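You operate a simulated robot arm through the tools that you are given. There is no shell and no other tool.

The job below is to be done with a simulated robot arm. You get a single attempt, and the scene is never put back.

TASK
Test the 57 V contactor from the black tray in the test bay, then switch the supply off.
Fine: it stays in its dock under the shut guard; test at 57 V; the volts knob ends at 0 V.

The check looks at the end state, three seconds after you hand in, the way a careful person would. Anything else that was tipped, shoved, dropped, spilled or broken makes it a failure.

THE ROBOT
A 6-joint arm with a two-finger gripper, fixed in place. Base frame: the origin is at the foot of the arm, x ahead of it, y to its left, z up. Readings come in cm, degrees, newtons and seconds.
It reaches about 129.8 cm from its shoulder. Its first joint turns from -149.0 to 149.0 degrees. Payload 1.57 kg.
The tool frame sits at the grasp point between the pads (the TCP): z along the fingers, y along the line on which they close. The tips reach 2.1 cm beyond it. The gripper opens to 7 cm. The gripper's body begins 5 cm behind the TCP.
Orientation is that of the tool frame in the base frame, as a unit quaternion [x, y, z, w]. With the fingers straight down and closing along the base's y, the tool's x points along the base's -x, its y along +y and its z along -z.

THE INTERFACE
- The arm moves only by the tool play_rows. Its argument "rows" is a list of rows, each an object (a shift or turn left out is 0, a gripper value left out holds the last) with "travel": the shift along the tool's x, y, z in cm, a list of three; "turn": the turn, a rotation vector about the tool's x, y, z in degrees, a list of three; "claw": the gripper command, from -1 (shut) to 1 (fully open), values between in proportion. In form: [{"travel": [x, y, z], "turn": [wx, wy, wz], "claw": claw}, ...]. A call has 1 to 20 rows; each row is the pose to reach, as a shift and turn from the pose commanded when the call began, along the tool's axes at that moment. Each row takes 0.2 s and may step no farther than 5 cm and 8.6 degrees from the row before; otherwise, or with a gripper value out of range, the whole call is refused. A pose out of reach is approached as far as the arm can. The call stops where the force on the tool passes 40 N (or 10 N more than at its start, if that is more) or the arm is blocked; 0.2 s more then pass. Each finger halts on what it meets, pressing with about 30 N; the grip force reading is that of the motor and also rises with nothing between the fingers. The clock runs only during rows and for 0.2 s after the last one: add rows that repeat a pose to give the fingers time. It gives the time, the measured TCP pose, the force on the tool (base axes), the opening and the grip force at its end, in the units of the frame above (readings bear some noise), with the torque about the TCP (base axes, N m) and any sound that the robot's microphone picked up.
- Cameras (640 x 400 px; columns grow to the right, rows downward): "scene" is fixed at [39.97, -49.87, 167.99]; the picture's right is [0.88, -0.48, 0.00], its down [-0.22, -0.40, -0.89] and it looks along [0.43, 0.78, -0.46] (base axes); focal length 337 px, centre (320, 200). "wrist" rides on the gripper at [7.9, 0.4, -8.1] in the tool frame; the picture's right is [-0.05, 1.00, 0.00], its down [-0.67, -0.04, -0.74] and it looks along [-0.74, -0.04, 0.67] (tool axes); focal length 256 px, centre (320, 200). There is no depth. A picture from a camera that has moved, and an enlarged one, comes with that camera's place and axes in the base frame and with its lens.
- snapshot(camera): a new picture of that camera. The clock stands still meanwhile.
- move_column(by): slides the trunk up (or, below 0, down) by that many cm; the arm rides with it, the base frame stays. It gives what a move gives, with no picture.
- inspect(camera, box): a new picture of the part [left, top, right, bottom] of that camera's present view, enlarged. The clock stands still meanwhile.
- finish_job(): hands the job in; it is judged then, once.

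Places have to be worked out from the pictures, the camera data and where the tool is seen. Open the gripper and draw the arm clear of the work before you hand the job in, unless the task says otherwise.

The tools are called after ">>>" as a command line: name --argument value ..., lists and objects as JSON in quotes. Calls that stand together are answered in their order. play_rows: Moves the arm, as the interface text tells. Its arguments: {"type":"object","properties":{"rows":{"type":"array","items":{"type":"object","properties":{"travel":{"type":"array","items":{"type":"number"}},"turn":{"type":"array","items":{"type":"number"}},"claw":{"type":"number"}}}}},"required":["rows"]} The other tools are called the same way: move_column (by) slides the trunk up or down; snapshot (camera) takes a picture; inspect (camera, box) takes an enlarged picture of a part of a camera's view; finish_job () hands the job in.

At the start:

```text
time: 0.0
tool_pos: [67.52, 38.85, 122.24]
tcp_rot: [0.0, 1.0, 0.001, 0.001]
contact_force: [1.0, -0.7, 0.3]
wrist_torque: [0.01, 0.0, -0.02]
gripper_width: 7.01
grip_force: 0.0
trunk travel left (down, up): [-90.3, 6.7]
```

scene: 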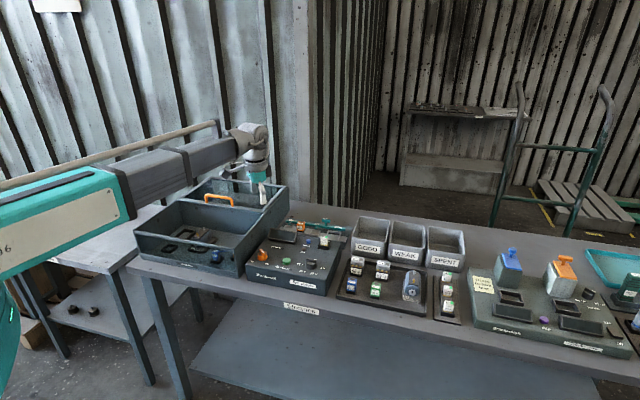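
wrist: 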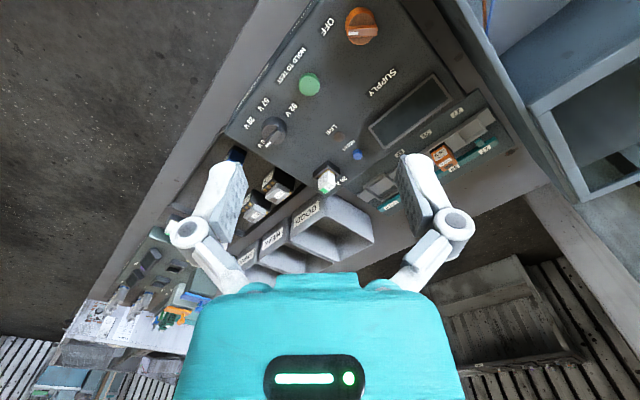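

I start by looking closely at the scene's parts to identify trays, supply, test bay and knobs.

>>> inspect --camera "scene" --box '[120, 170, 360, 320]'

>>> inspect --camera "scene" --box '[320, 200, 480, 330]'

>>> inspect --camera "scene" --box '[450, 230, 640, 360]'

>>> inspect --camera "wrist" --box '[180, 0, 560, 240]'

```text
2.67 times, centred on (240, 245) of scene
camera zoom: at [39.97, -49.87, 167.99], right [0.88, -0.48, 0.0], down [-0.22, -0.4, -0.89], along [0.43, 0.78, -0.46], focal length 898 px, centre (533, 80)
```

zoom: 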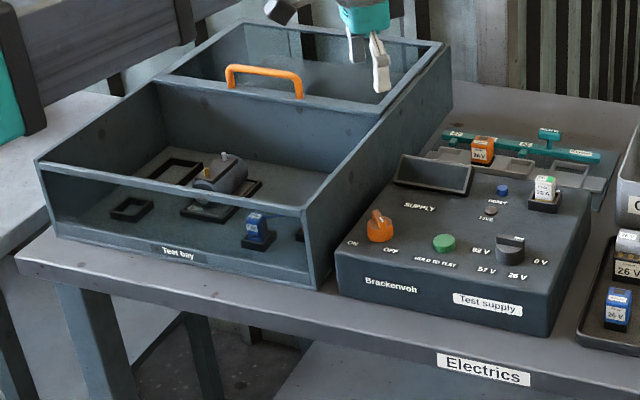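

```text
3.08 times, centred on (400, 265) of scene
camera zoom: at [39.97, -49.87, 167.99], right [0.88, -0.48, 0.0], down [-0.22, -0.4, -0.89], along [0.43, 0.78, -0.46], focal length 1036 px, centre (74, 0)
```

zoom: 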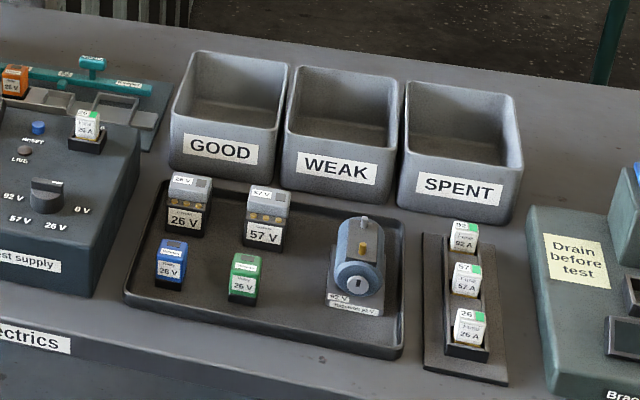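

```text
3.08 times, centred on (545, 295) of scene
camera zoom: at [39.97, -49.87, 167.99], right [0.88, -0.48, 0.0], down [-0.22, -0.4, -0.89], along [0.43, 0.78, -0.46], focal length 1036 px, centre (-372, -92)
```

zoom: 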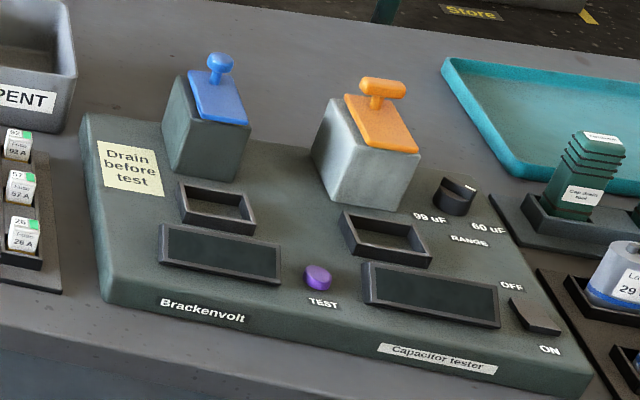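

```text
1.67 times, centred on (370, 120) of wrist
camera zoom: at [59.54, 39.31, 130.25], right [0.05, 1.0, 0.0], down [0.67, -0.04, 0.74], along [0.74, -0.04, -0.67], focal length 427 px, centre (237, 333)
```

zoom: 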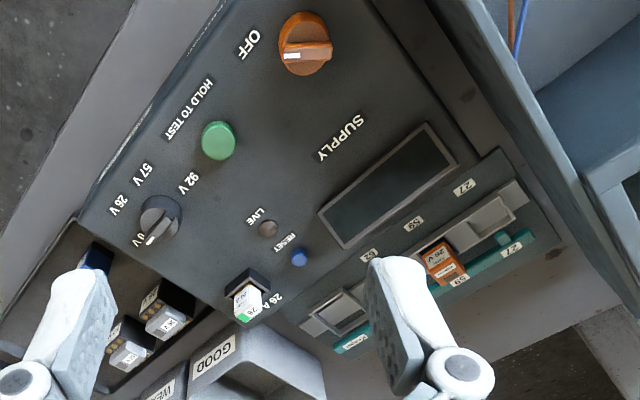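

The scene has many labelled parts; I zoom further to read labels on the tray, test bay and supply.

>>> inspect --camera "scene" --box '[340, 235, 440, 300]'

>>> inspect --camera "scene" --box '[130, 215, 240, 285]'

>>> inspect --camera "scene" --box '[240, 210, 350, 280]'

>>> inspect --camera "wrist" --box '[310, 60, 500, 220]'

>>> inspect --camera "scene" --box '[160, 165, 300, 255]'

```text
6.15 times, centred on (390, 268) of scene
camera zoom: at [39.97, -49.87, 167.99], right [0.88, -0.48, 0.0], down [-0.22, -0.4, -0.89], along [0.43, 0.78, -0.46], focal length 2071 px, centre (-111, -215)
```

zoom: 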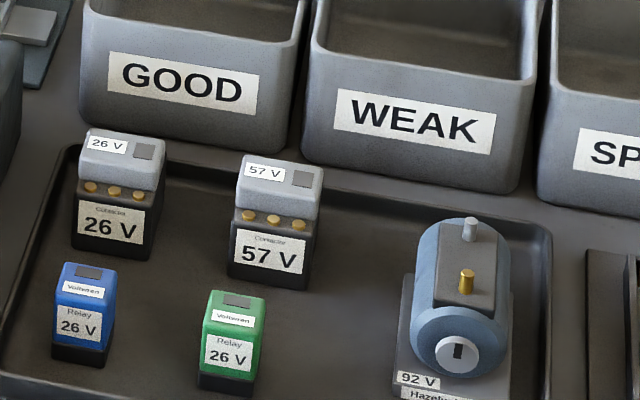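

```text
5.71 times, centred on (185, 250) of scene
camera zoom: at [39.97, -49.87, 167.99], right [0.88, -0.48, 0.0], down [-0.22, -0.4, -0.89], along [0.43, 0.78, -0.46], focal length 1923 px, centre (1091, -86)
```

zoom: 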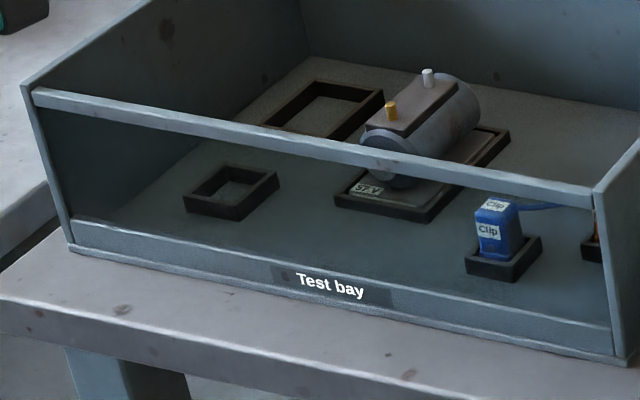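

```text
5.71 times, centred on (295, 245) of scene
camera zoom: at [39.97, -49.87, 167.99], right [0.88, -0.48, 0.0], down [-0.22, -0.4, -0.89], along [0.43, 0.78, -0.46], focal length 1923 px, centre (463, -57)
```

zoom: 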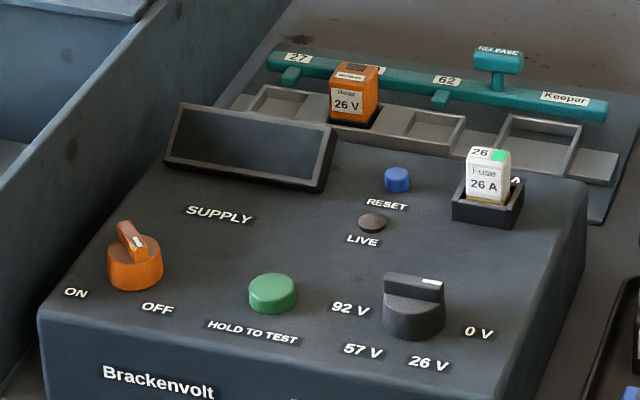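

```text
2.50 times, centred on (405, 140) of wrist
camera zoom: at [59.54, 39.31, 130.25], right [0.05, 1.0, 0.0], down [0.67, -0.04, 0.74], along [0.74, -0.04, -0.67], focal length 640 px, centre (108, 350)
```

zoom: 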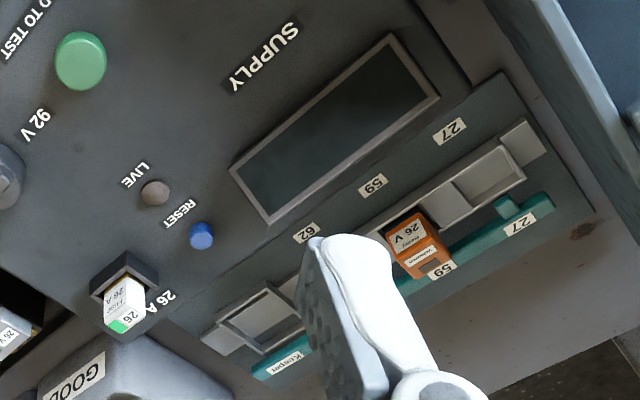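

```text
4.44 times, centred on (230, 210) of scene
camera zoom: at [39.97, -49.87, 167.99], right [0.88, -0.48, 0.0], down [-0.22, -0.4, -0.89], along [0.43, 0.78, -0.46], focal length 1496 px, centre (720, 156)
```

zoom: 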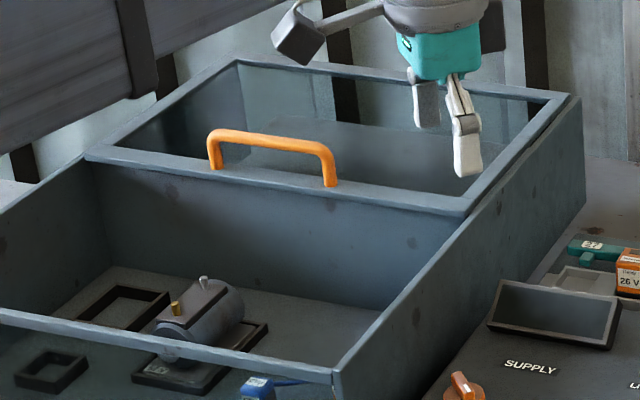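

The bench is turned 45° from the base frame (its right runs along about (0.71,-0.71)), and its top is at z≈87. I rotate the tool 45° and move over the test bay's front to look inside it.

>>> play_rows --rows '[{"travel": [3, 3.1, -1.2], "turn": [0, 0, -6.4]}, {"travel": [6, 6.2, -2.4], "turn": [0, 0, -12.8]}, {"travel": [9, 9.3, -3.6], "turn": [0, 0, -19.2]}, {"travel": [12, 12.4, -4.8], "turn": [0, 0, -25.6]}, {"travel": [15, 15.5, -6], "turn": [0, 0, -32]}, {"travel": [18, 18.6, -7.2], "turn": [0, 0, -38.4]}, {"travel": [21, 21.7, -8], "turn": [0, 0, -45]}, {"travel": [22.5, 23.1, -8], "turn": [0, 0, -45]}]'

>>> snapshot --camera "wrist"

>>> snapshot --camera "scene"

```text
time: 1.8
tool_pos: [44.65, 62.07, 122.26]
tcp_rot: [-0.383, 0.924, 0.0, 0.0]
contact_force: [-0.4, -0.2, -0.7]
wrist_torque: [-0.02, -0.02, 0.01]
gripper_width: 6.98
grip_force: 0.1
out of reach, approached as far as the arm can: row 1, 2, 3, 4, 5, 6, 7, 8
trunk travel left (down, up): [-90.3, 6.7]
```

```text
taken
camera wrist: at [38.84, 56.67, 130.25], right [-0.67, 0.74, 0.0], down [0.5, 0.45, 0.74], along [0.55, 0.5, -0.67], focal length 256 px, centre (320, 200)
```

wrist: 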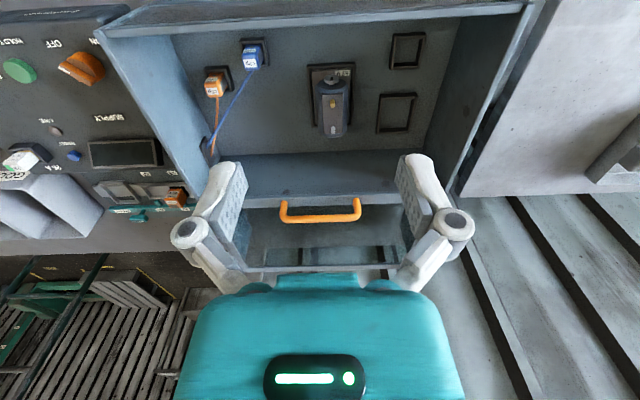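

```text
taken
```

scene: 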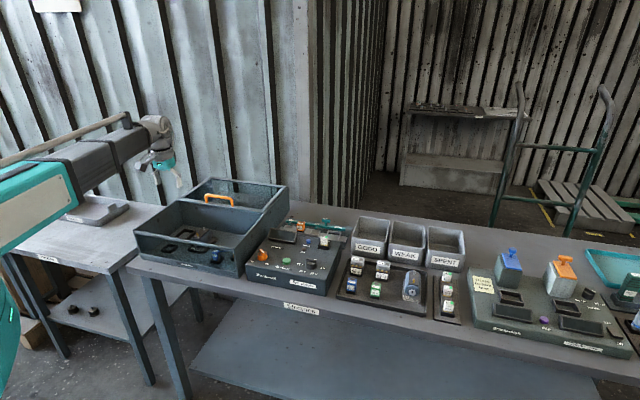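

The bay is visible: two clips (orange, blue) parked at the left, a motor in a dock, and two empty docks; the arm's height did not rise. I zoom in.

>>> inspect --camera "wrist" --box '[180, 20, 460, 200]'

>>> inspect --camera "wrist" --box '[290, 20, 450, 150]'

>>> inspect --camera "wrist" --box '[0, 0, 230, 230]'

>>> inspect --camera "wrist" --box '[190, 20, 290, 170]'

```text
2.22 times, centred on (320, 110) of wrist
camera zoom: at [38.84, 56.67, 130.25], right [-0.67, 0.74, 0.0], down [0.5, 0.45, 0.74], along [0.55, 0.5, -0.67], focal length 569 px, centre (320, 400)
```

zoom: 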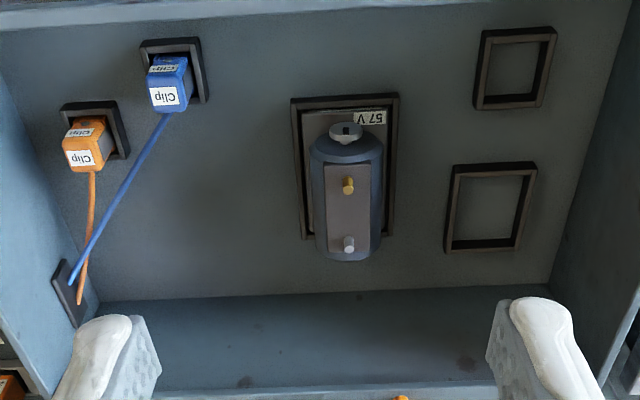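

```text
3.08 times, centred on (370, 85) of wrist
camera zoom: at [38.84, 56.67, 130.25], right [-0.67, 0.74, 0.0], down [0.5, 0.45, 0.74], along [0.55, 0.5, -0.67], focal length 788 px, centre (166, 554)
```

zoom: 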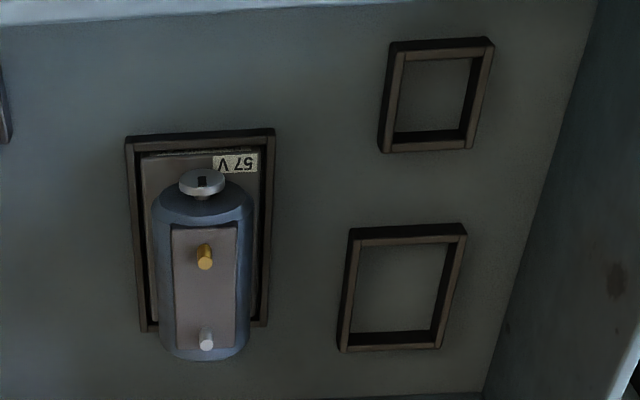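

```text
1.74 times, centred on (115, 115) of wrist
camera zoom: at [38.84, 56.67, 130.25], right [-0.67, 0.74, 0.0], down [0.5, 0.45, 0.74], along [0.55, 0.5, -0.67], focal length 445 px, centre (676, 348)
```

zoom: 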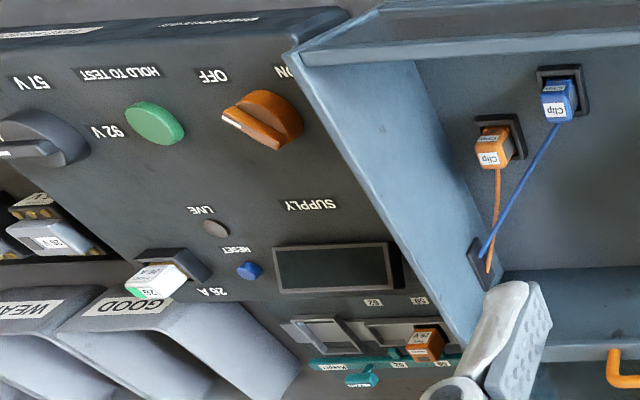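

```text
2.67 times, centred on (240, 95) of wrist
camera zoom: at [38.84, 56.67, 130.25], right [-0.67, 0.74, 0.0], down [0.5, 0.45, 0.74], along [0.55, 0.5, -0.67], focal length 683 px, centre (533, 480)
```

zoom: 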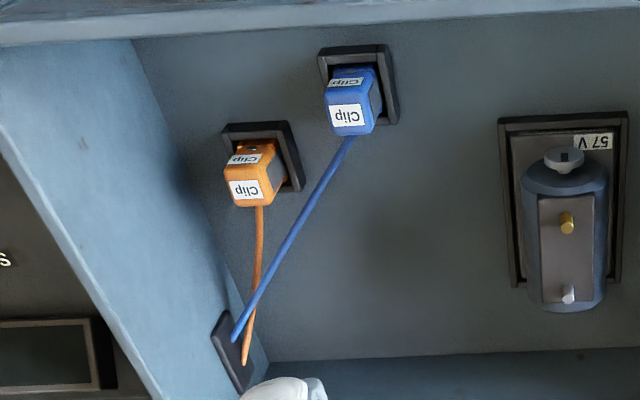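

The larger square dock should be the contactor's; I now move along the bench to look at the black tray and the supply from above.

>>> play_rows --rows '[{"travel": [0, -4.5, 0]}, {"travel": [0, -9, 0]}, {"travel": [0, -13.5, 0]}, {"travel": [0, -18, 0]}, {"travel": [0, -22.5, 0]}, {"travel": [0, -27, 0]}, {"travel": [0, -31.5, 0]}, {"travel": [0, -36, 0]}, {"travel": [0, -36, 0]}]'

>>> snapshot --camera "wrist"

>>> inspect --camera "wrist" --box '[180, 0, 460, 200]'

>>> play_rows --rows '[{"travel": [0, -4.5, 0]}, {"travel": [0, -9, 0]}, {"travel": [0, -13.5, 0]}, {"travel": [0, -18, 0]}, {"travel": [0, -22.5, 0]}, {"travel": [0, -27, 0]}, {"travel": [0, -31.5, 0]}, {"travel": [0, -35.5, 0]}, {"travel": [0, -35.5, 0]}]'

>>> snapshot --camera "wrist"

>>> inspect --camera "wrist" --box '[180, 0, 460, 200]'

```text
time: 3.8
tool_pos: [70.37, 36.62, 122.22]
tcp_rot: [-0.383, 0.924, 0.0, 0.001]
contact_force: [0.8, 0.0, 1.0]
wrist_torque: [0.04, 0.02, 0.01]
gripper_width: 7.0
grip_force: 0.1
trunk travel left (down, up): [-90.3, 6.7]
```

```text
taken
camera wrist: at [64.53, 31.23, 130.26], right [-0.67, 0.74, 0.0], down [0.5, 0.45, 0.74], along [0.55, 0.5, -0.67], focal length 256 px, centre (320, 200)
```

wrist: 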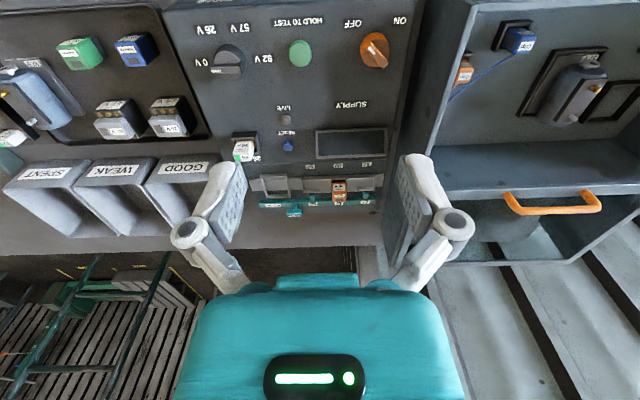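

```text
2.00 times, centred on (320, 100) of wrist
camera zoom: at [64.53, 31.23, 130.26], right [-0.67, 0.74, 0.0], down [0.5, 0.45, 0.74], along [0.55, 0.5, -0.67], focal length 512 px, centre (320, 400)
```

zoom: 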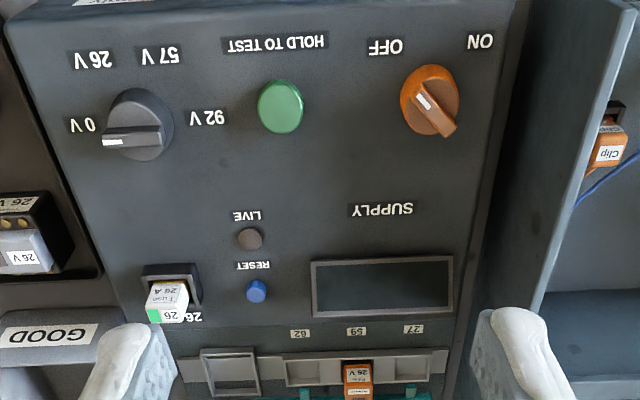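

```text
time: 5.8
tool_pos: [95.52, 11.45, 122.14]
tcp_rot: [-0.383, 0.924, 0.0, 0.0]
contact_force: [0.2, -0.5, -0.5]
wrist_torque: [-0.02, -0.02, 0.0]
gripper_width: 7.0
grip_force: 0.1
trunk travel left (down, up): [-90.3, 6.7]
```

```text
taken
camera wrist: at [89.67, 6.13, 130.26], right [-0.67, 0.74, 0.0], down [0.5, 0.45, 0.74], along [0.55, 0.5, -0.67], focal length 256 px, centre (320, 200)
```

wrist: 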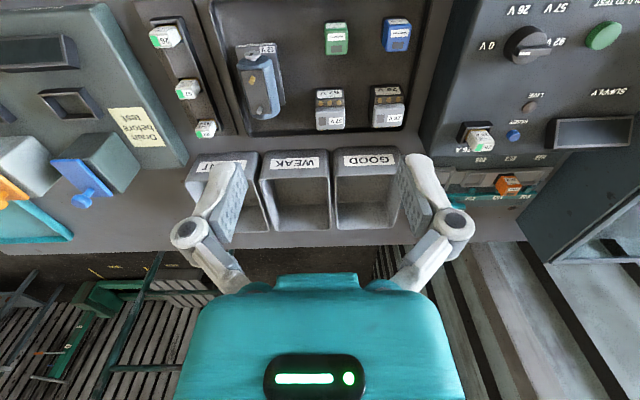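

```text
2.00 times, centred on (320, 100) of wrist
camera zoom: at [89.67, 6.13, 130.26], right [-0.67, 0.74, 0.0], down [0.5, 0.45, 0.74], along [0.55, 0.5, -0.67], focal length 512 px, centre (320, 400)
```

zoom: 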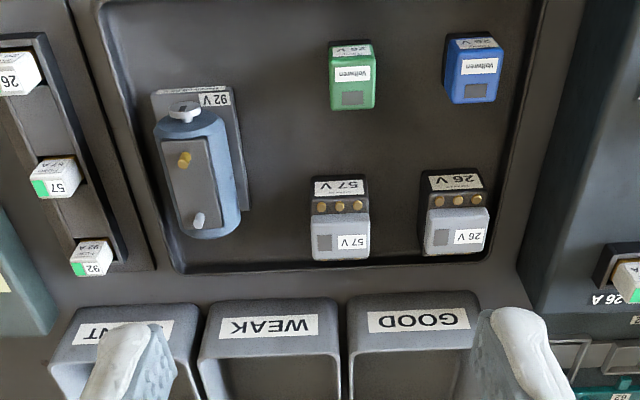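

The 57 V contactor stands at about (103.8, 21.1), top at z≈95.8, about 4.3 cm wide, matching the larger empty dock (≈5 cm inner). I move over it and descend part-way with the gripper open.

>>> play_rows --rows '[{"travel": [-4, 0.4, 0]}, {"travel": [-8, 0.8, 0]}, {"travel": [-12.5, 1, 0]}, {"travel": [-12.5, 1, 4]}, {"travel": [-12.5, 1, 8]}, {"travel": [-12.5, 1, 12]}, {"travel": [-12.5, 1, 16]}, {"travel": [-12.5, 1, 16]}]'

>>> snapshot --camera "wrist"

>>> snapshot --camera "scene"

```text
time: 7.6
tool_pos: [103.74, 21.06, 122.24]
tcp_rot: [-0.382, 0.924, 0.0, 0.001]
contact_force: [-0.1, 0.1, -0.3]
wrist_torque: [-0.02, 0.02, 0.01]
gripper_width: 6.97
grip_force: 0.0
out of reach, approached as far as the arm can: row 4, 5, 6, 7, 8
trunk travel left (down, up): [-90.3, 6.7]
```

```text
taken
camera wrist: at [97.75, 15.65, 130.24], right [-0.67, 0.74, 0.0], down [0.5, 0.45, 0.74], along [0.55, 0.5, -0.67], focal length 256 px, centre (320, 200)
```

wrist: 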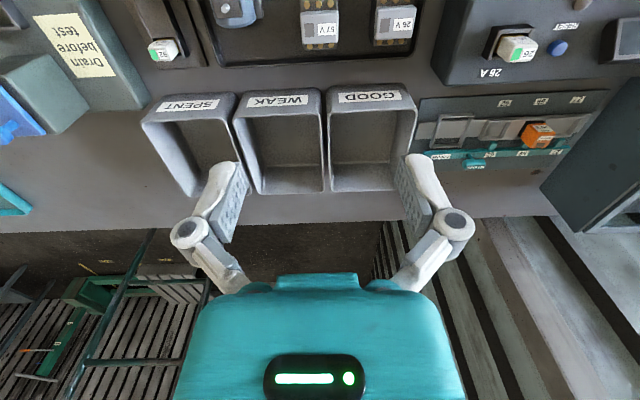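

```text
taken
```

scene: 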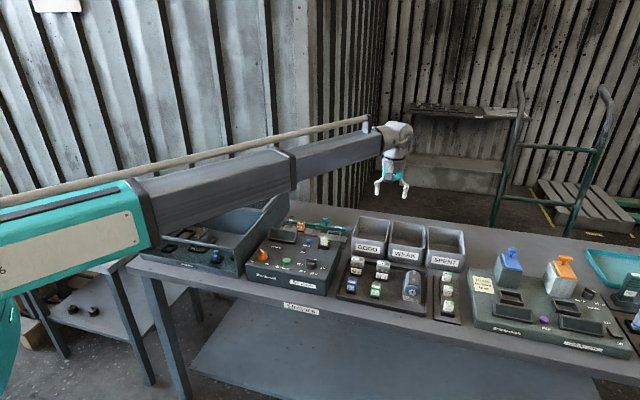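

The arm is a horizontal boom: height is set only by the trunk. I lower the trunk 13 cm and look again to centre over the contactor.

>>> move_column --by -13

>>> inspect --camera "wrist" --box '[200, 0, 440, 200]'

>>> inspect --camera "scene" --box '[330, 180, 450, 300]'

```text
time: 9.2
tool_pos: [103.58, 21.1, 109.12]
tcp_rot: [-0.383, 0.924, 0.0, 0.0]
contact_force: [-1.0, 0.4, -0.1]
wrist_torque: [0.0, -0.01, -0.01]
gripper_width: 7.0
grip_force: 0.1
trunk travel left (down, up): [-77.3, 19.7]
```

```text
2.00 times, centred on (320, 100) of wrist
camera zoom: at [97.74, 15.63, 117.25], right [-0.67, 0.74, 0.0], down [0.5, 0.45, 0.74], along [0.55, 0.5, -0.67], focal length 512 px, centre (320, 400)
```

zoom: 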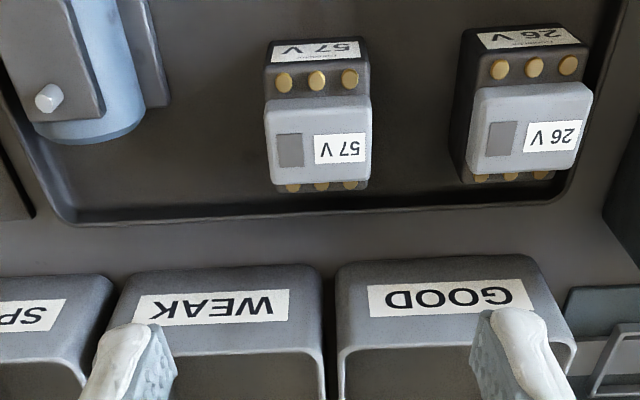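

```text
3.33 times, centred on (390, 240) of scene
camera zoom: at [39.97, -49.87, 167.99], right [0.88, -0.48, 0.0], down [-0.22, -0.4, -0.89], along [0.43, 0.78, -0.46], focal length 1122 px, centre (87, 67)
```

zoom: 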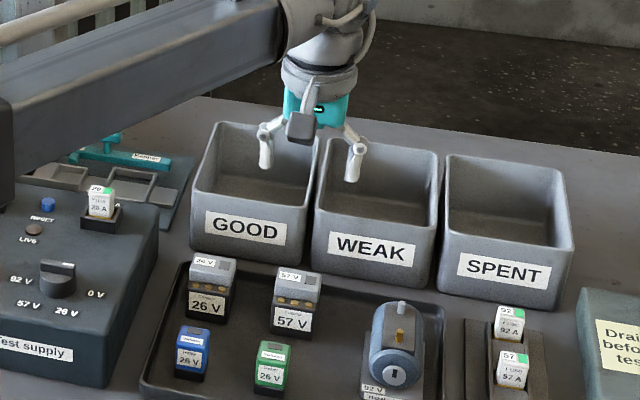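

The contactor's top centre is about 0.5 cm further along tool -x; I shift that, then lower 10 cm and check alignment.

>>> play_rows --rows '[{"travel": [-0.5, -0.1, 0]}, {"travel": [-0.5, -0.1, 0]}]'

>>> move_column --by -10

>>> snapshot --camera "wrist"

>>> inspect --camera "scene" --box '[330, 200, 450, 300]'

```text
time: 9.8
tool_pos: [104.05, 21.27, 109.12]
tcp_rot: [-0.383, 0.924, 0.0, 0.0]
contact_force: [-0.7, -0.5, -0.9]
wrist_torque: [0.01, -0.01, -0.03]
gripper_width: 7.02
grip_force: 0.1
trunk travel left (down, up): [-77.3, 19.7]
```

```text
time: 11.1
tool_pos: [104.0, 21.28, 99.17]
tcp_rot: [-0.383, 0.924, 0.0, 0.0]
contact_force: [0.6, 0.5, -0.1]
wrist_torque: [0.0, 0.0, 0.0]
gripper_width: 7.0
grip_force: 0.1
trunk travel left (down, up): [-67.3, 29.7]
```

```text
taken
camera wrist: at [98.14, 15.92, 107.25], right [-0.67, 0.74, 0.0], down [0.5, 0.45, 0.74], along [0.55, 0.5, -0.67], focal length 256 px, centre (320, 200)
```

wrist: 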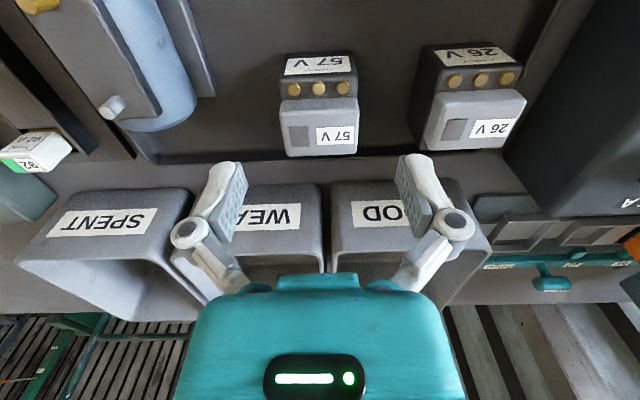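

```text
4.00 times, centred on (390, 250) of scene
camera zoom: at [39.97, -49.87, 167.99], right [0.88, -0.48, 0.0], down [-0.22, -0.4, -0.89], along [0.43, 0.78, -0.46], focal length 1346 px, centre (40, 0)
```

zoom: 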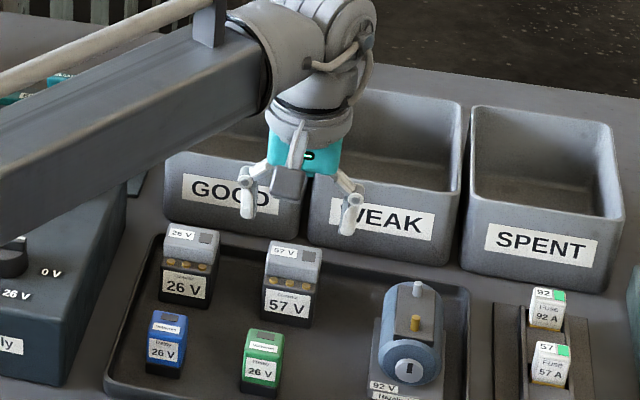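

I zoom on the contactor for a finer estimate of its height and centre.

>>> inspect --camera "wrist" --box '[260, 30, 380, 170]'

>>> inspect --camera "scene" --box '[380, 230, 420, 290]'

```text
2.86 times, centred on (320, 100) of wrist
camera zoom: at [98.14, 15.92, 107.25], right [-0.67, 0.74, 0.0], down [0.5, 0.45, 0.74], along [0.55, 0.5, -0.67], focal length 731 px, centre (320, 486)
```

zoom: 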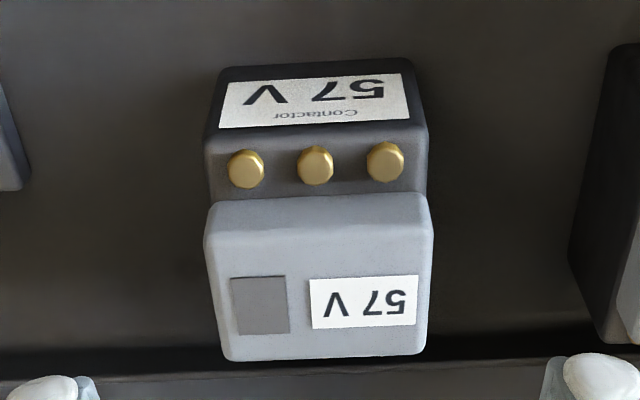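

```text
6.67 times, centred on (400, 260) of scene
camera zoom: at [39.97, -49.87, 167.99], right [0.88, -0.48, 0.0], down [-0.22, -0.4, -0.89], along [0.43, 0.78, -0.46], focal length 2244 px, centre (-213, -200)
```

zoom: 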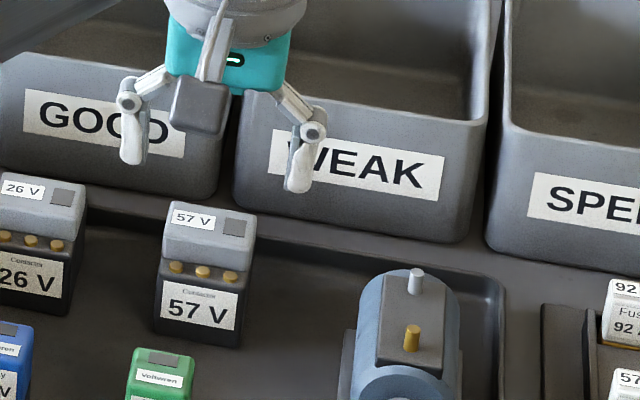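

Top height is about 94.5; I lower 5 cm more so the fingers straddle the top, then compare with the TCP's image point (320,184).

>>> move_column --by -5

>>> inspect --camera "wrist" --box '[200, 60, 440, 260]'

>>> inspect --camera "scene" --box '[370, 220, 430, 290]'

```text
time: 12.0
tool_pos: [104.09, 21.29, 94.31]
tcp_rot: [-0.383, 0.924, 0.0, 0.001]
contact_force: [-0.1, -0.7, -0.8]
wrist_torque: [-0.01, -0.02, -0.01]
gripper_width: 7.0
grip_force: 0.0
trunk travel left (down, up): [-62.3, 34.7]
```

```text
2.00 times, centred on (320, 160) of wrist
camera zoom: at [98.14, 15.92, 102.25], right [-0.67, 0.74, 0.0], down [0.5, 0.45, 0.74], along [0.55, 0.5, -0.67], focal length 512 px, centre (320, 280)
```

zoom: 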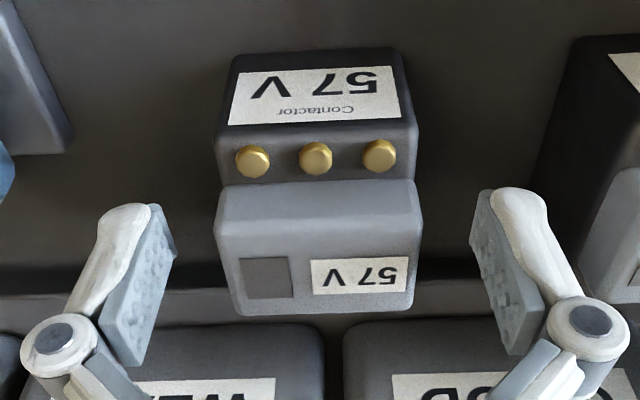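

```text
5.71 times, centred on (400, 255) of scene
camera zoom: at [39.97, -49.87, 167.99], right [0.88, -0.48, 0.0], down [-0.22, -0.4, -0.89], along [0.43, 0.78, -0.46], focal length 1923 px, centre (-137, -114)
```

zoom: 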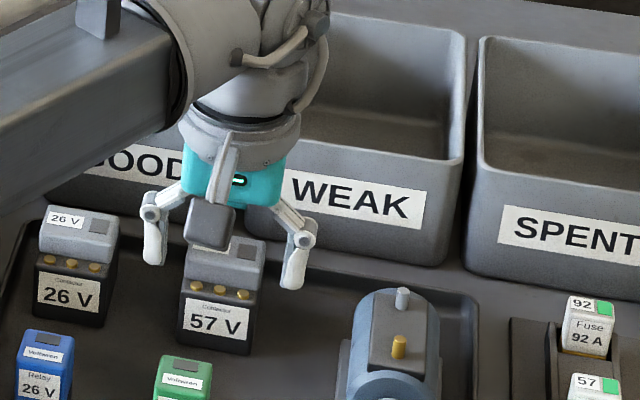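

Parallax over three views gives top z≈94.3 and a centre 0.75 cm further forward; I shift, lower 1.1 cm and close on it.

>>> play_rows --rows '[{"travel": [-0.75, -0.05, 0]}, {"travel": [-0.75, -0.05, 0]}]'

>>> move_column --by -1.1

>>> play_rows --rows '[{"claw": -1}, {"claw": -1}, {"claw": -1}, {"claw": -1}, {"claw": -1}]'

>>> snapshot --camera "wrist"

```text
time: 12.6
tool_pos: [104.56, 21.75, 94.11]
tcp_rot: [-0.382, 0.924, 0.0, 0.0]
contact_force: [-0.2, 0.4, -0.4]
wrist_torque: [0.03, 0.0, 0.02]
gripper_width: 7.0
grip_force: 0.0
trunk travel left (down, up): [-62.3, 34.7]
```

```text
time: 13.2
tool_pos: [104.57, 21.69, 93.07]
tcp_rot: [-0.382, 0.924, 0.0, 0.0]
contact_force: [-1.0, -0.4, 0.3]
wrist_torque: [0.0, -0.01, 0.04]
gripper_width: 7.03
grip_force: 0.1
trunk travel left (down, up): [-61.2, 35.8]
```

```text
time: 14.4
tool_pos: [104.46, 21.8, 93.0]
tcp_rot: [-0.382, 0.924, -0.001, 0.0]
contact_force: [0.6, 0.1, 3.5]
wrist_torque: [-0.03, -0.02, -0.02]
gripper_width: 4.54
grip_force: 29.7
trunk travel left (down, up): [-61.2, 35.8]
```

```text
taken
camera wrist: at [98.68, 16.41, 101.17], right [-0.67, 0.74, 0.0], down [0.5, 0.45, 0.74], along [0.55, 0.5, -0.67], focal length 256 px, centre (320, 200)
```

wrist: 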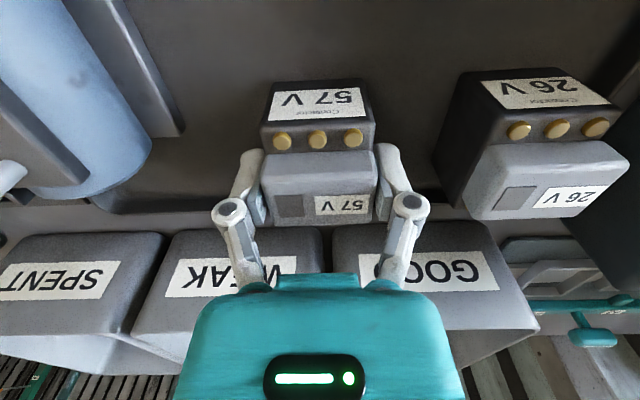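

Gripped at 4.54 cm. I lift it with the trunk and check the hold.

>>> move_column --by 2

>>> move_column --by 23

>>> snapshot --camera "wrist"

>>> inspect --camera "scene" --box '[330, 160, 450, 300]'

```text
time: 15.1
tool_pos: [104.56, 21.69, 94.91]
tcp_rot: [-0.383, 0.924, 0.001, 0.0]
contact_force: [-0.1, -0.4, -3.4]
wrist_torque: [0.01, -0.03, 0.0]
gripper_width: 4.55
grip_force: 30.2
trunk travel left (down, up): [-63.2, 33.8]
```

```text
time: 17.5
tool_pos: [104.57, 21.8, 117.95]
tcp_rot: [-0.383, 0.924, 0.0, 0.001]
contact_force: [0.0, 0.5, -2.3]
wrist_torque: [-0.03, 0.0, 0.01]
gripper_width: 4.58
grip_force: 30.1
trunk travel left (down, up): [-86.2, 10.8]
```

```text
taken
camera wrist: at [98.75, 16.42, 126.1], right [-0.67, 0.74, 0.0], down [0.5, 0.45, 0.74], along [0.55, 0.5, -0.67], focal length 256 px, centre (320, 200)
```

wrist: 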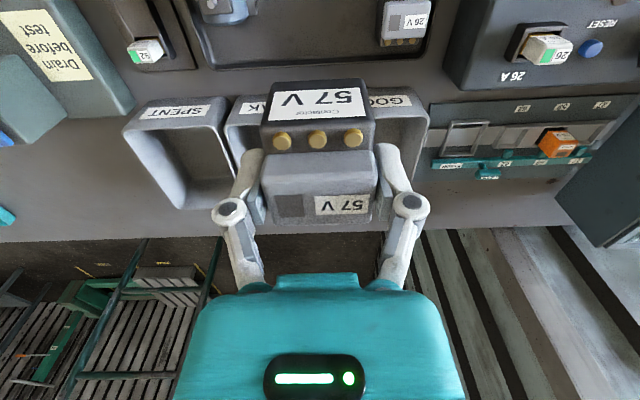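

```text
2.86 times, centred on (390, 230) of scene
camera zoom: at [39.97, -49.87, 167.99], right [0.88, -0.48, 0.0], down [-0.22, -0.4, -0.89], along [0.43, 0.78, -0.46], focal length 962 px, centre (120, 114)
```

zoom: 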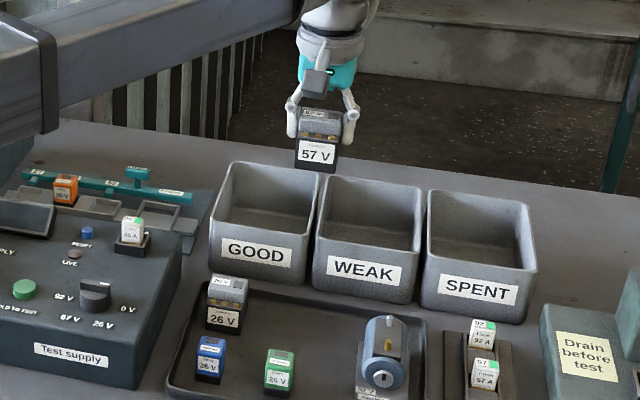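

It holds firmly. I carry it along the bench at z≈118 to just in front of the larger empty dock in the bay.

>>> play_rows --rows '[{"travel": [0.2, 4.6, 0]}, {"travel": [0.4, 9.2, 0]}, {"travel": [0.6, 13.8, 0]}, {"travel": [0.8, 18.4, 0]}, {"travel": [1.0, 23, 0]}, {"travel": [1.2, 27.6, 0]}, {"travel": [1.4, 32.2, 0]}, {"travel": [1.6, 36.8, 0]}, {"travel": [1.8, 41.4, 0]}, {"travel": [2.0, 46, 0]}, {"travel": [2.2, 50.6, 0]}, {"travel": [2.4, 55.2, 0]}, {"travel": [2.6, 59.8, 0]}, {"travel": [2.8, 64.4, 0]}, {"travel": [3, 69, 0]}, {"travel": [3.2, 73.6, 0]}, {"travel": [3.4, 78.2, 0]}, {"travel": [3.7, 81.5, 0]}, {"travel": [3.7, 83, 0]}, {"travel": [3.7, 83, 0]}]'

>>> snapshot --camera "wrist"

>>> snapshot --camera "scene"

```text
time: 21.7
tool_pos: [43.2, 77.93, 118.04]
tcp_rot: [-0.383, 0.924, 0.001, 0.0]
contact_force: [-0.9, 0.2, -2.4]
wrist_torque: [-0.03, 0.01, 0.03]
gripper_width: 4.57
grip_force: 30.0
trunk travel left (down, up): [-86.2, 10.8]
```

```text
taken
camera wrist: at [37.39, 72.57, 126.13], right [-0.67, 0.74, 0.0], down [0.5, 0.45, 0.74], along [0.55, 0.5, -0.67], focal length 256 px, centre (320, 200)
```

wrist: 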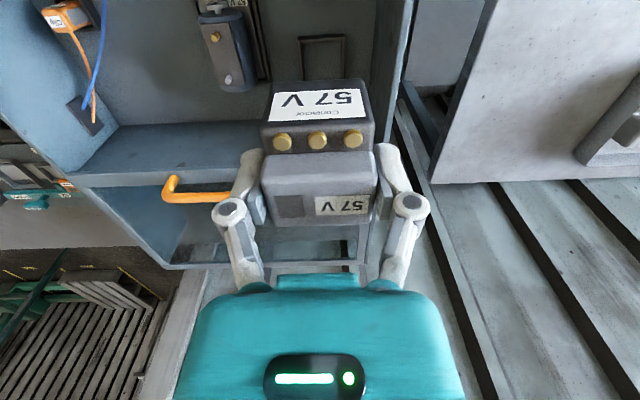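

```text
taken
```

scene: 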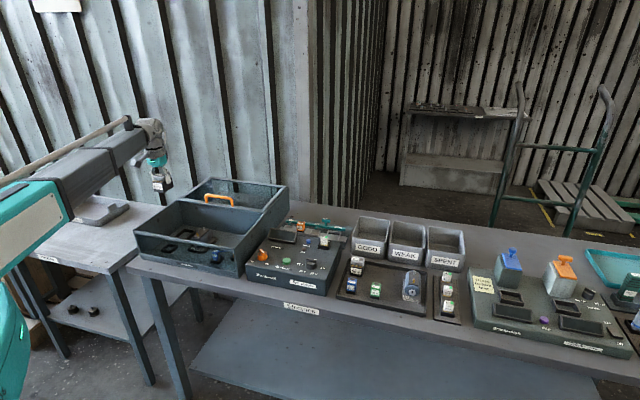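

The dock's front edge shows above the held contactor. I zoom to measure it.

>>> inspect --camera "wrist" --box '[260, 0, 400, 100]'

>>> inspect --camera "scene" --box '[130, 150, 240, 270]'

```text
4.00 times, centred on (330, 50) of wrist
camera zoom: at [37.39, 72.57, 126.13], right [-0.67, 0.74, 0.0], down [0.5, 0.45, 0.74], along [0.55, 0.5, -0.67], focal length 1024 px, centre (280, 800)
```

zoom: 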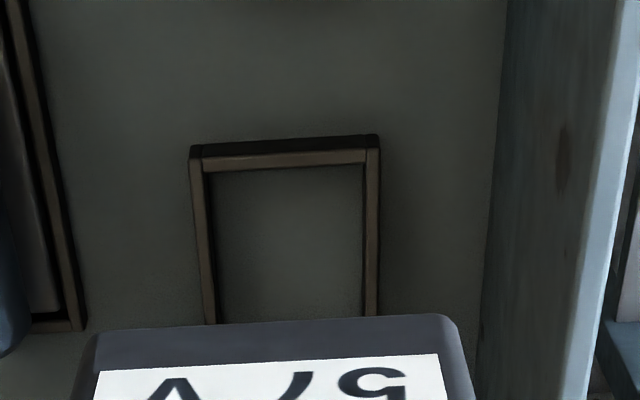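

```text
3.33 times, centred on (185, 210) of scene
camera zoom: at [39.97, -49.87, 167.99], right [0.88, -0.48, 0.0], down [-0.22, -0.4, -0.89], along [0.43, 0.78, -0.46], focal length 1122 px, centre (770, 167)
```

zoom: 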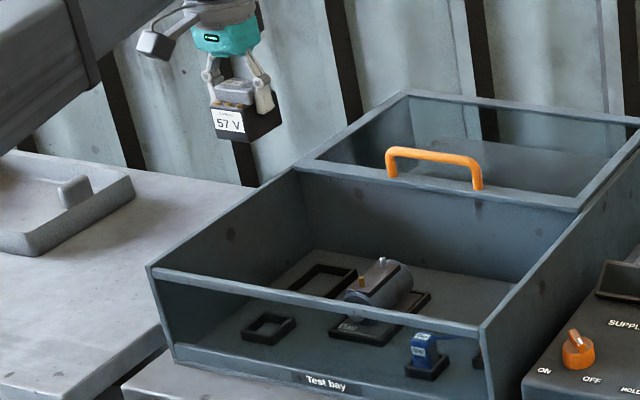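

The dock inner width is about 4.95 cm against the contactor's 4.55, so alignment matters. I lower 12 cm here (in front of the dock) and look again.

>>> move_column --by -12

>>> snapshot --camera "wrist"

>>> inspect --camera "wrist" --box '[250, 0, 410, 120]'

>>> inspect --camera "scene" --box '[110, 150, 250, 270]'

```text
time: 23.2
tool_pos: [43.28, 77.92, 106.01]
tcp_rot: [-0.383, 0.924, 0.0, -0.001]
contact_force: [0.5, 0.2, -2.2]
wrist_torque: [-0.02, 0.0, -0.02]
gripper_width: 4.61
grip_force: 30.5
trunk travel left (down, up): [-74.2, 22.8]
```

```text
taken
camera wrist: at [37.4, 72.55, 114.15], right [-0.67, 0.74, 0.0], down [0.5, 0.45, 0.74], along [0.55, 0.5, -0.67], focal length 256 px, centre (320, 200)
```

wrist: 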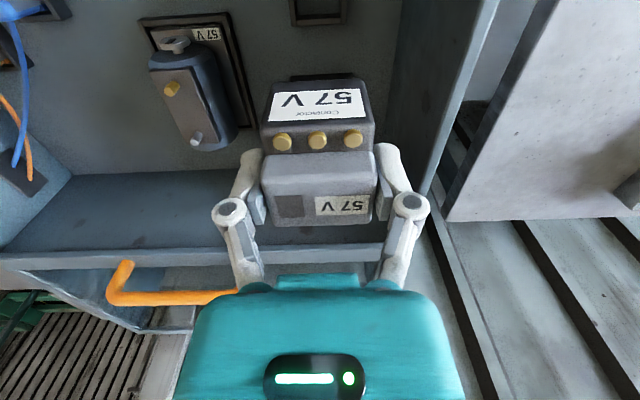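

```text
3.33 times, centred on (330, 60) of wrist
camera zoom: at [37.4, 72.55, 114.15], right [-0.67, 0.74, 0.0], down [0.5, 0.45, 0.74], along [0.55, 0.5, -0.67], focal length 853 px, centre (287, 667)
```

zoom: 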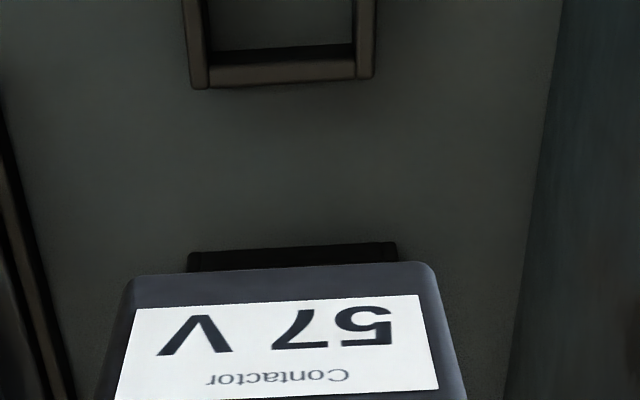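

```text
3.33 times, centred on (180, 210) of scene
camera zoom: at [39.97, -49.87, 167.99], right [0.88, -0.48, 0.0], down [-0.22, -0.4, -0.89], along [0.43, 0.78, -0.46], focal length 1122 px, centre (787, 167)
```

zoom: 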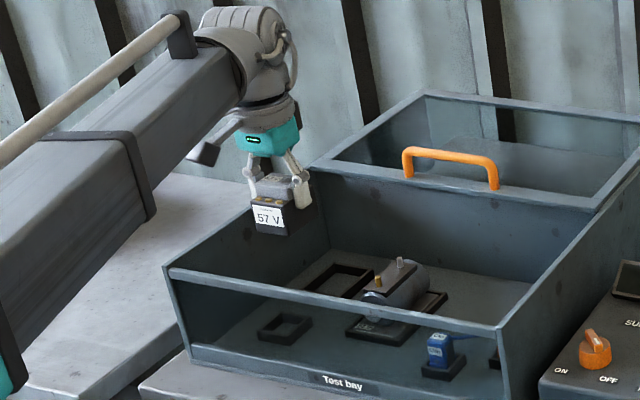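

Floor of the bay is z≈88.6, dock frame ≈1.3 cm high, and the dock needs a 5.45 cm forward shift with essentially no sideways shift. I shift and lower to just above the frame.

>>> play_rows --rows '[{"travel": [-2.7, 0, 0]}, {"travel": [-5.45, 0.04, 0]}, {"travel": [-5.45, 0.04, 0]}]'

>>> move_column --by -9

>>> snapshot --camera "wrist"

>>> inspect --camera "wrist" --box '[240, 20, 400, 140]'

>>> inspect --camera "scene" --box '[150, 190, 230, 270]'

```text
time: 24.0
tool_pos: [47.03, 81.88, 106.06]
tcp_rot: [-0.382, 0.924, 0.0, 0.0]
contact_force: [0.8, -0.4, -2.2]
wrist_torque: [0.03, 0.03, 0.03]
gripper_width: 4.57
grip_force: 30.0
trunk travel left (down, up): [-74.2, 22.8]
```

```text
time: 25.3
tool_pos: [47.08, 81.89, 97.0]
tcp_rot: [-0.382, 0.924, -0.001, 0.0]
contact_force: [0.5, -0.4, -2.1]
wrist_torque: [0.0, 0.01, 0.03]
gripper_width: 4.57
grip_force: 29.9
trunk travel left (down, up): [-65.2, 31.8]
```

```text
taken
camera wrist: at [41.25, 76.47, 105.14], right [-0.67, 0.74, 0.0], down [0.5, 0.45, 0.74], along [0.55, 0.5, -0.67], focal length 256 px, centre (320, 200)
```

wrist: 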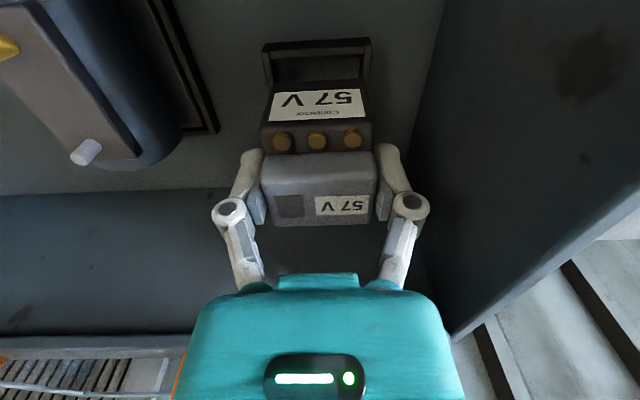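

```text
3.33 times, centred on (320, 80) of wrist
camera zoom: at [41.25, 76.47, 105.14], right [-0.67, 0.74, 0.0], down [0.5, 0.45, 0.74], along [0.55, 0.5, -0.67], focal length 853 px, centre (320, 600)
```

zoom: 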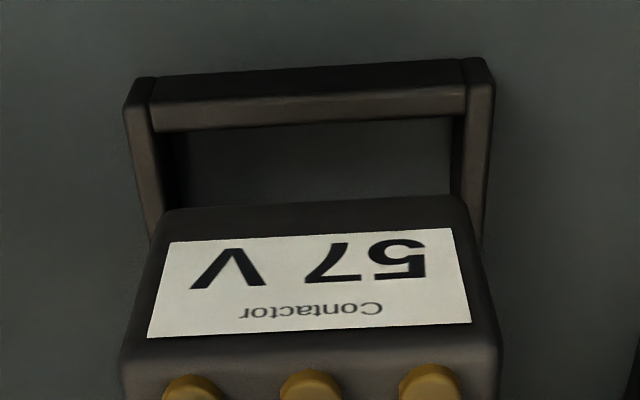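

```text
5.00 times, centred on (190, 230) of scene
camera zoom: at [39.97, -49.87, 167.99], right [0.88, -0.48, 0.0], down [-0.22, -0.4, -0.89], along [0.43, 0.78, -0.46], focal length 1683 px, centre (970, 50)
```

zoom: 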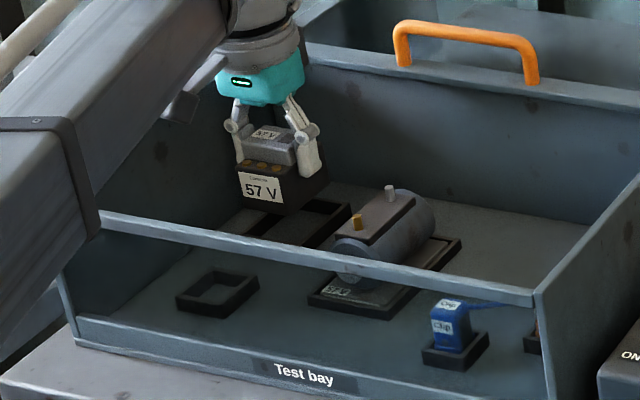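

Contactor sits over the dock with ~0.3 cm front and side clearance; I trim sideways 0.07 cm and lower 2.5 cm.

>>> play_rows --rows '[{"travel": [0, -0.07, 0]}, {"travel": [0, -0.07, 0]}]'

>>> move_column --by -2.3

>>> inspect --camera "wrist" --box '[240, 20, 400, 140]'

>>> inspect --camera "scene" --box '[150, 190, 230, 270]'

```text
time: 25.9
tool_pos: [47.28, 81.87, 97.09]
tcp_rot: [-0.382, 0.924, -0.001, -0.001]
contact_force: [0.7, 0.1, -2.5]
wrist_torque: [-0.01, 0.01, 0.0]
gripper_width: 4.58
grip_force: 30.0
trunk travel left (down, up): [-65.2, 31.8]
```

```text
time: 26.6
tool_pos: [47.11, 81.8, 94.73]
tcp_rot: [-0.382, 0.924, 0.0, 0.0]
contact_force: [-0.7, -0.1, -2.1]
wrist_torque: [-0.05, -0.01, -0.03]
gripper_width: 4.56
grip_force: 29.8
trunk travel left (down, up): [-62.9, 34.1]
```

```text
3.33 times, centred on (320, 80) of wrist
camera zoom: at [41.3, 76.43, 102.84], right [-0.67, 0.74, 0.0], down [0.5, 0.45, 0.74], along [0.55, 0.5, -0.67], focal length 853 px, centre (320, 600)
```

zoom: 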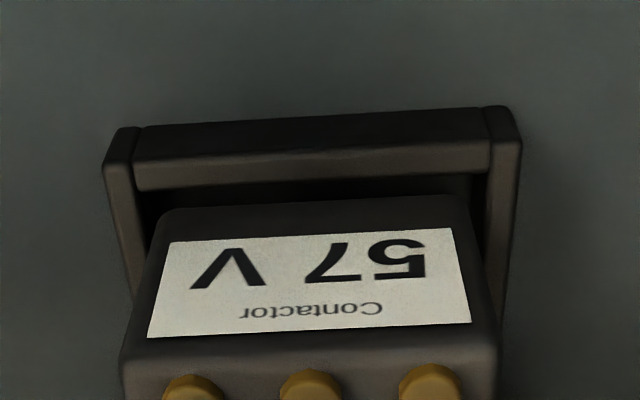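

```text
5.00 times, centred on (190, 230) of scene
camera zoom: at [39.97, -49.87, 167.99], right [0.88, -0.48, 0.0], down [-0.22, -0.4, -0.89], along [0.43, 0.78, -0.46], focal length 1683 px, centre (970, 50)
```

zoom: 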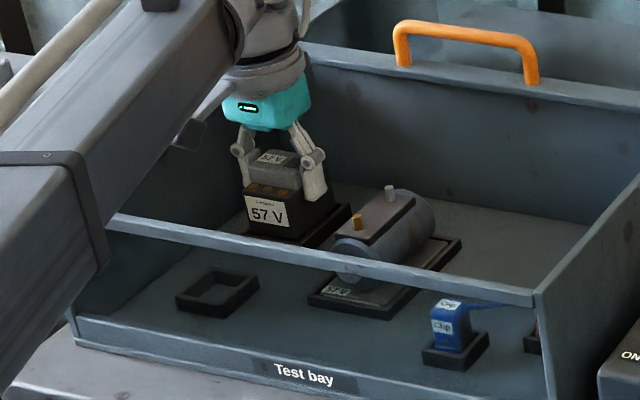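

Aligned: the contactor's bottom is level with the frame top with gaps on all visible sides. I lower in small steps watching the force.

>>> play_rows --rows '[{"travel": [0, 0.04, 0]}, {"travel": [0, 0.04, 0]}]'

>>> move_column --by -0.7

>>> move_column --by -0.4

>>> inspect --camera "wrist" --box '[240, 20, 400, 140]'

```text
time: 27.1
tool_pos: [47.12, 81.85, 94.76]
tcp_rot: [-0.382, 0.924, -0.001, -0.001]
contact_force: [-0.7, 0.0, -2.1]
wrist_torque: [0.0, 0.01, 0.01]
gripper_width: 4.56
grip_force: 30.5
trunk travel left (down, up): [-62.9, 34.1]
```

```text
time: 27.7
tool_pos: [47.2, 81.8, 93.99]
tcp_rot: [-0.383, 0.924, 0.0, 0.001]
contact_force: [-1.0, 0.0, -2.8]
wrist_torque: [-0.03, 0.01, -0.01]
gripper_width: 4.56
grip_force: 30.3
trunk travel left (down, up): [-62.2, 34.8]
```

```text
time: 28.2
tool_pos: [47.07, 81.78, 93.64]
tcp_rot: [-0.383, 0.924, -0.001, 0.0]
contact_force: [-1.1, 0.1, -5.6]
wrist_torque: [-0.05, 0.0, -0.02]
gripper_width: 4.55
grip_force: 30.0
trunk travel left (down, up): [-61.8, 35.2]
```

```text
3.33 times, centred on (320, 80) of wrist
camera zoom: at [41.28, 76.47, 101.7], right [-0.67, 0.74, 0.0], down [0.5, 0.45, 0.74], along [0.55, 0.5, -0.67], focal length 853 px, centre (320, 600)
```

zoom: 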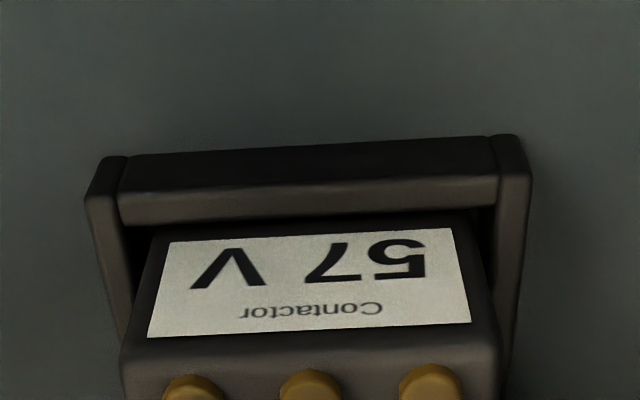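

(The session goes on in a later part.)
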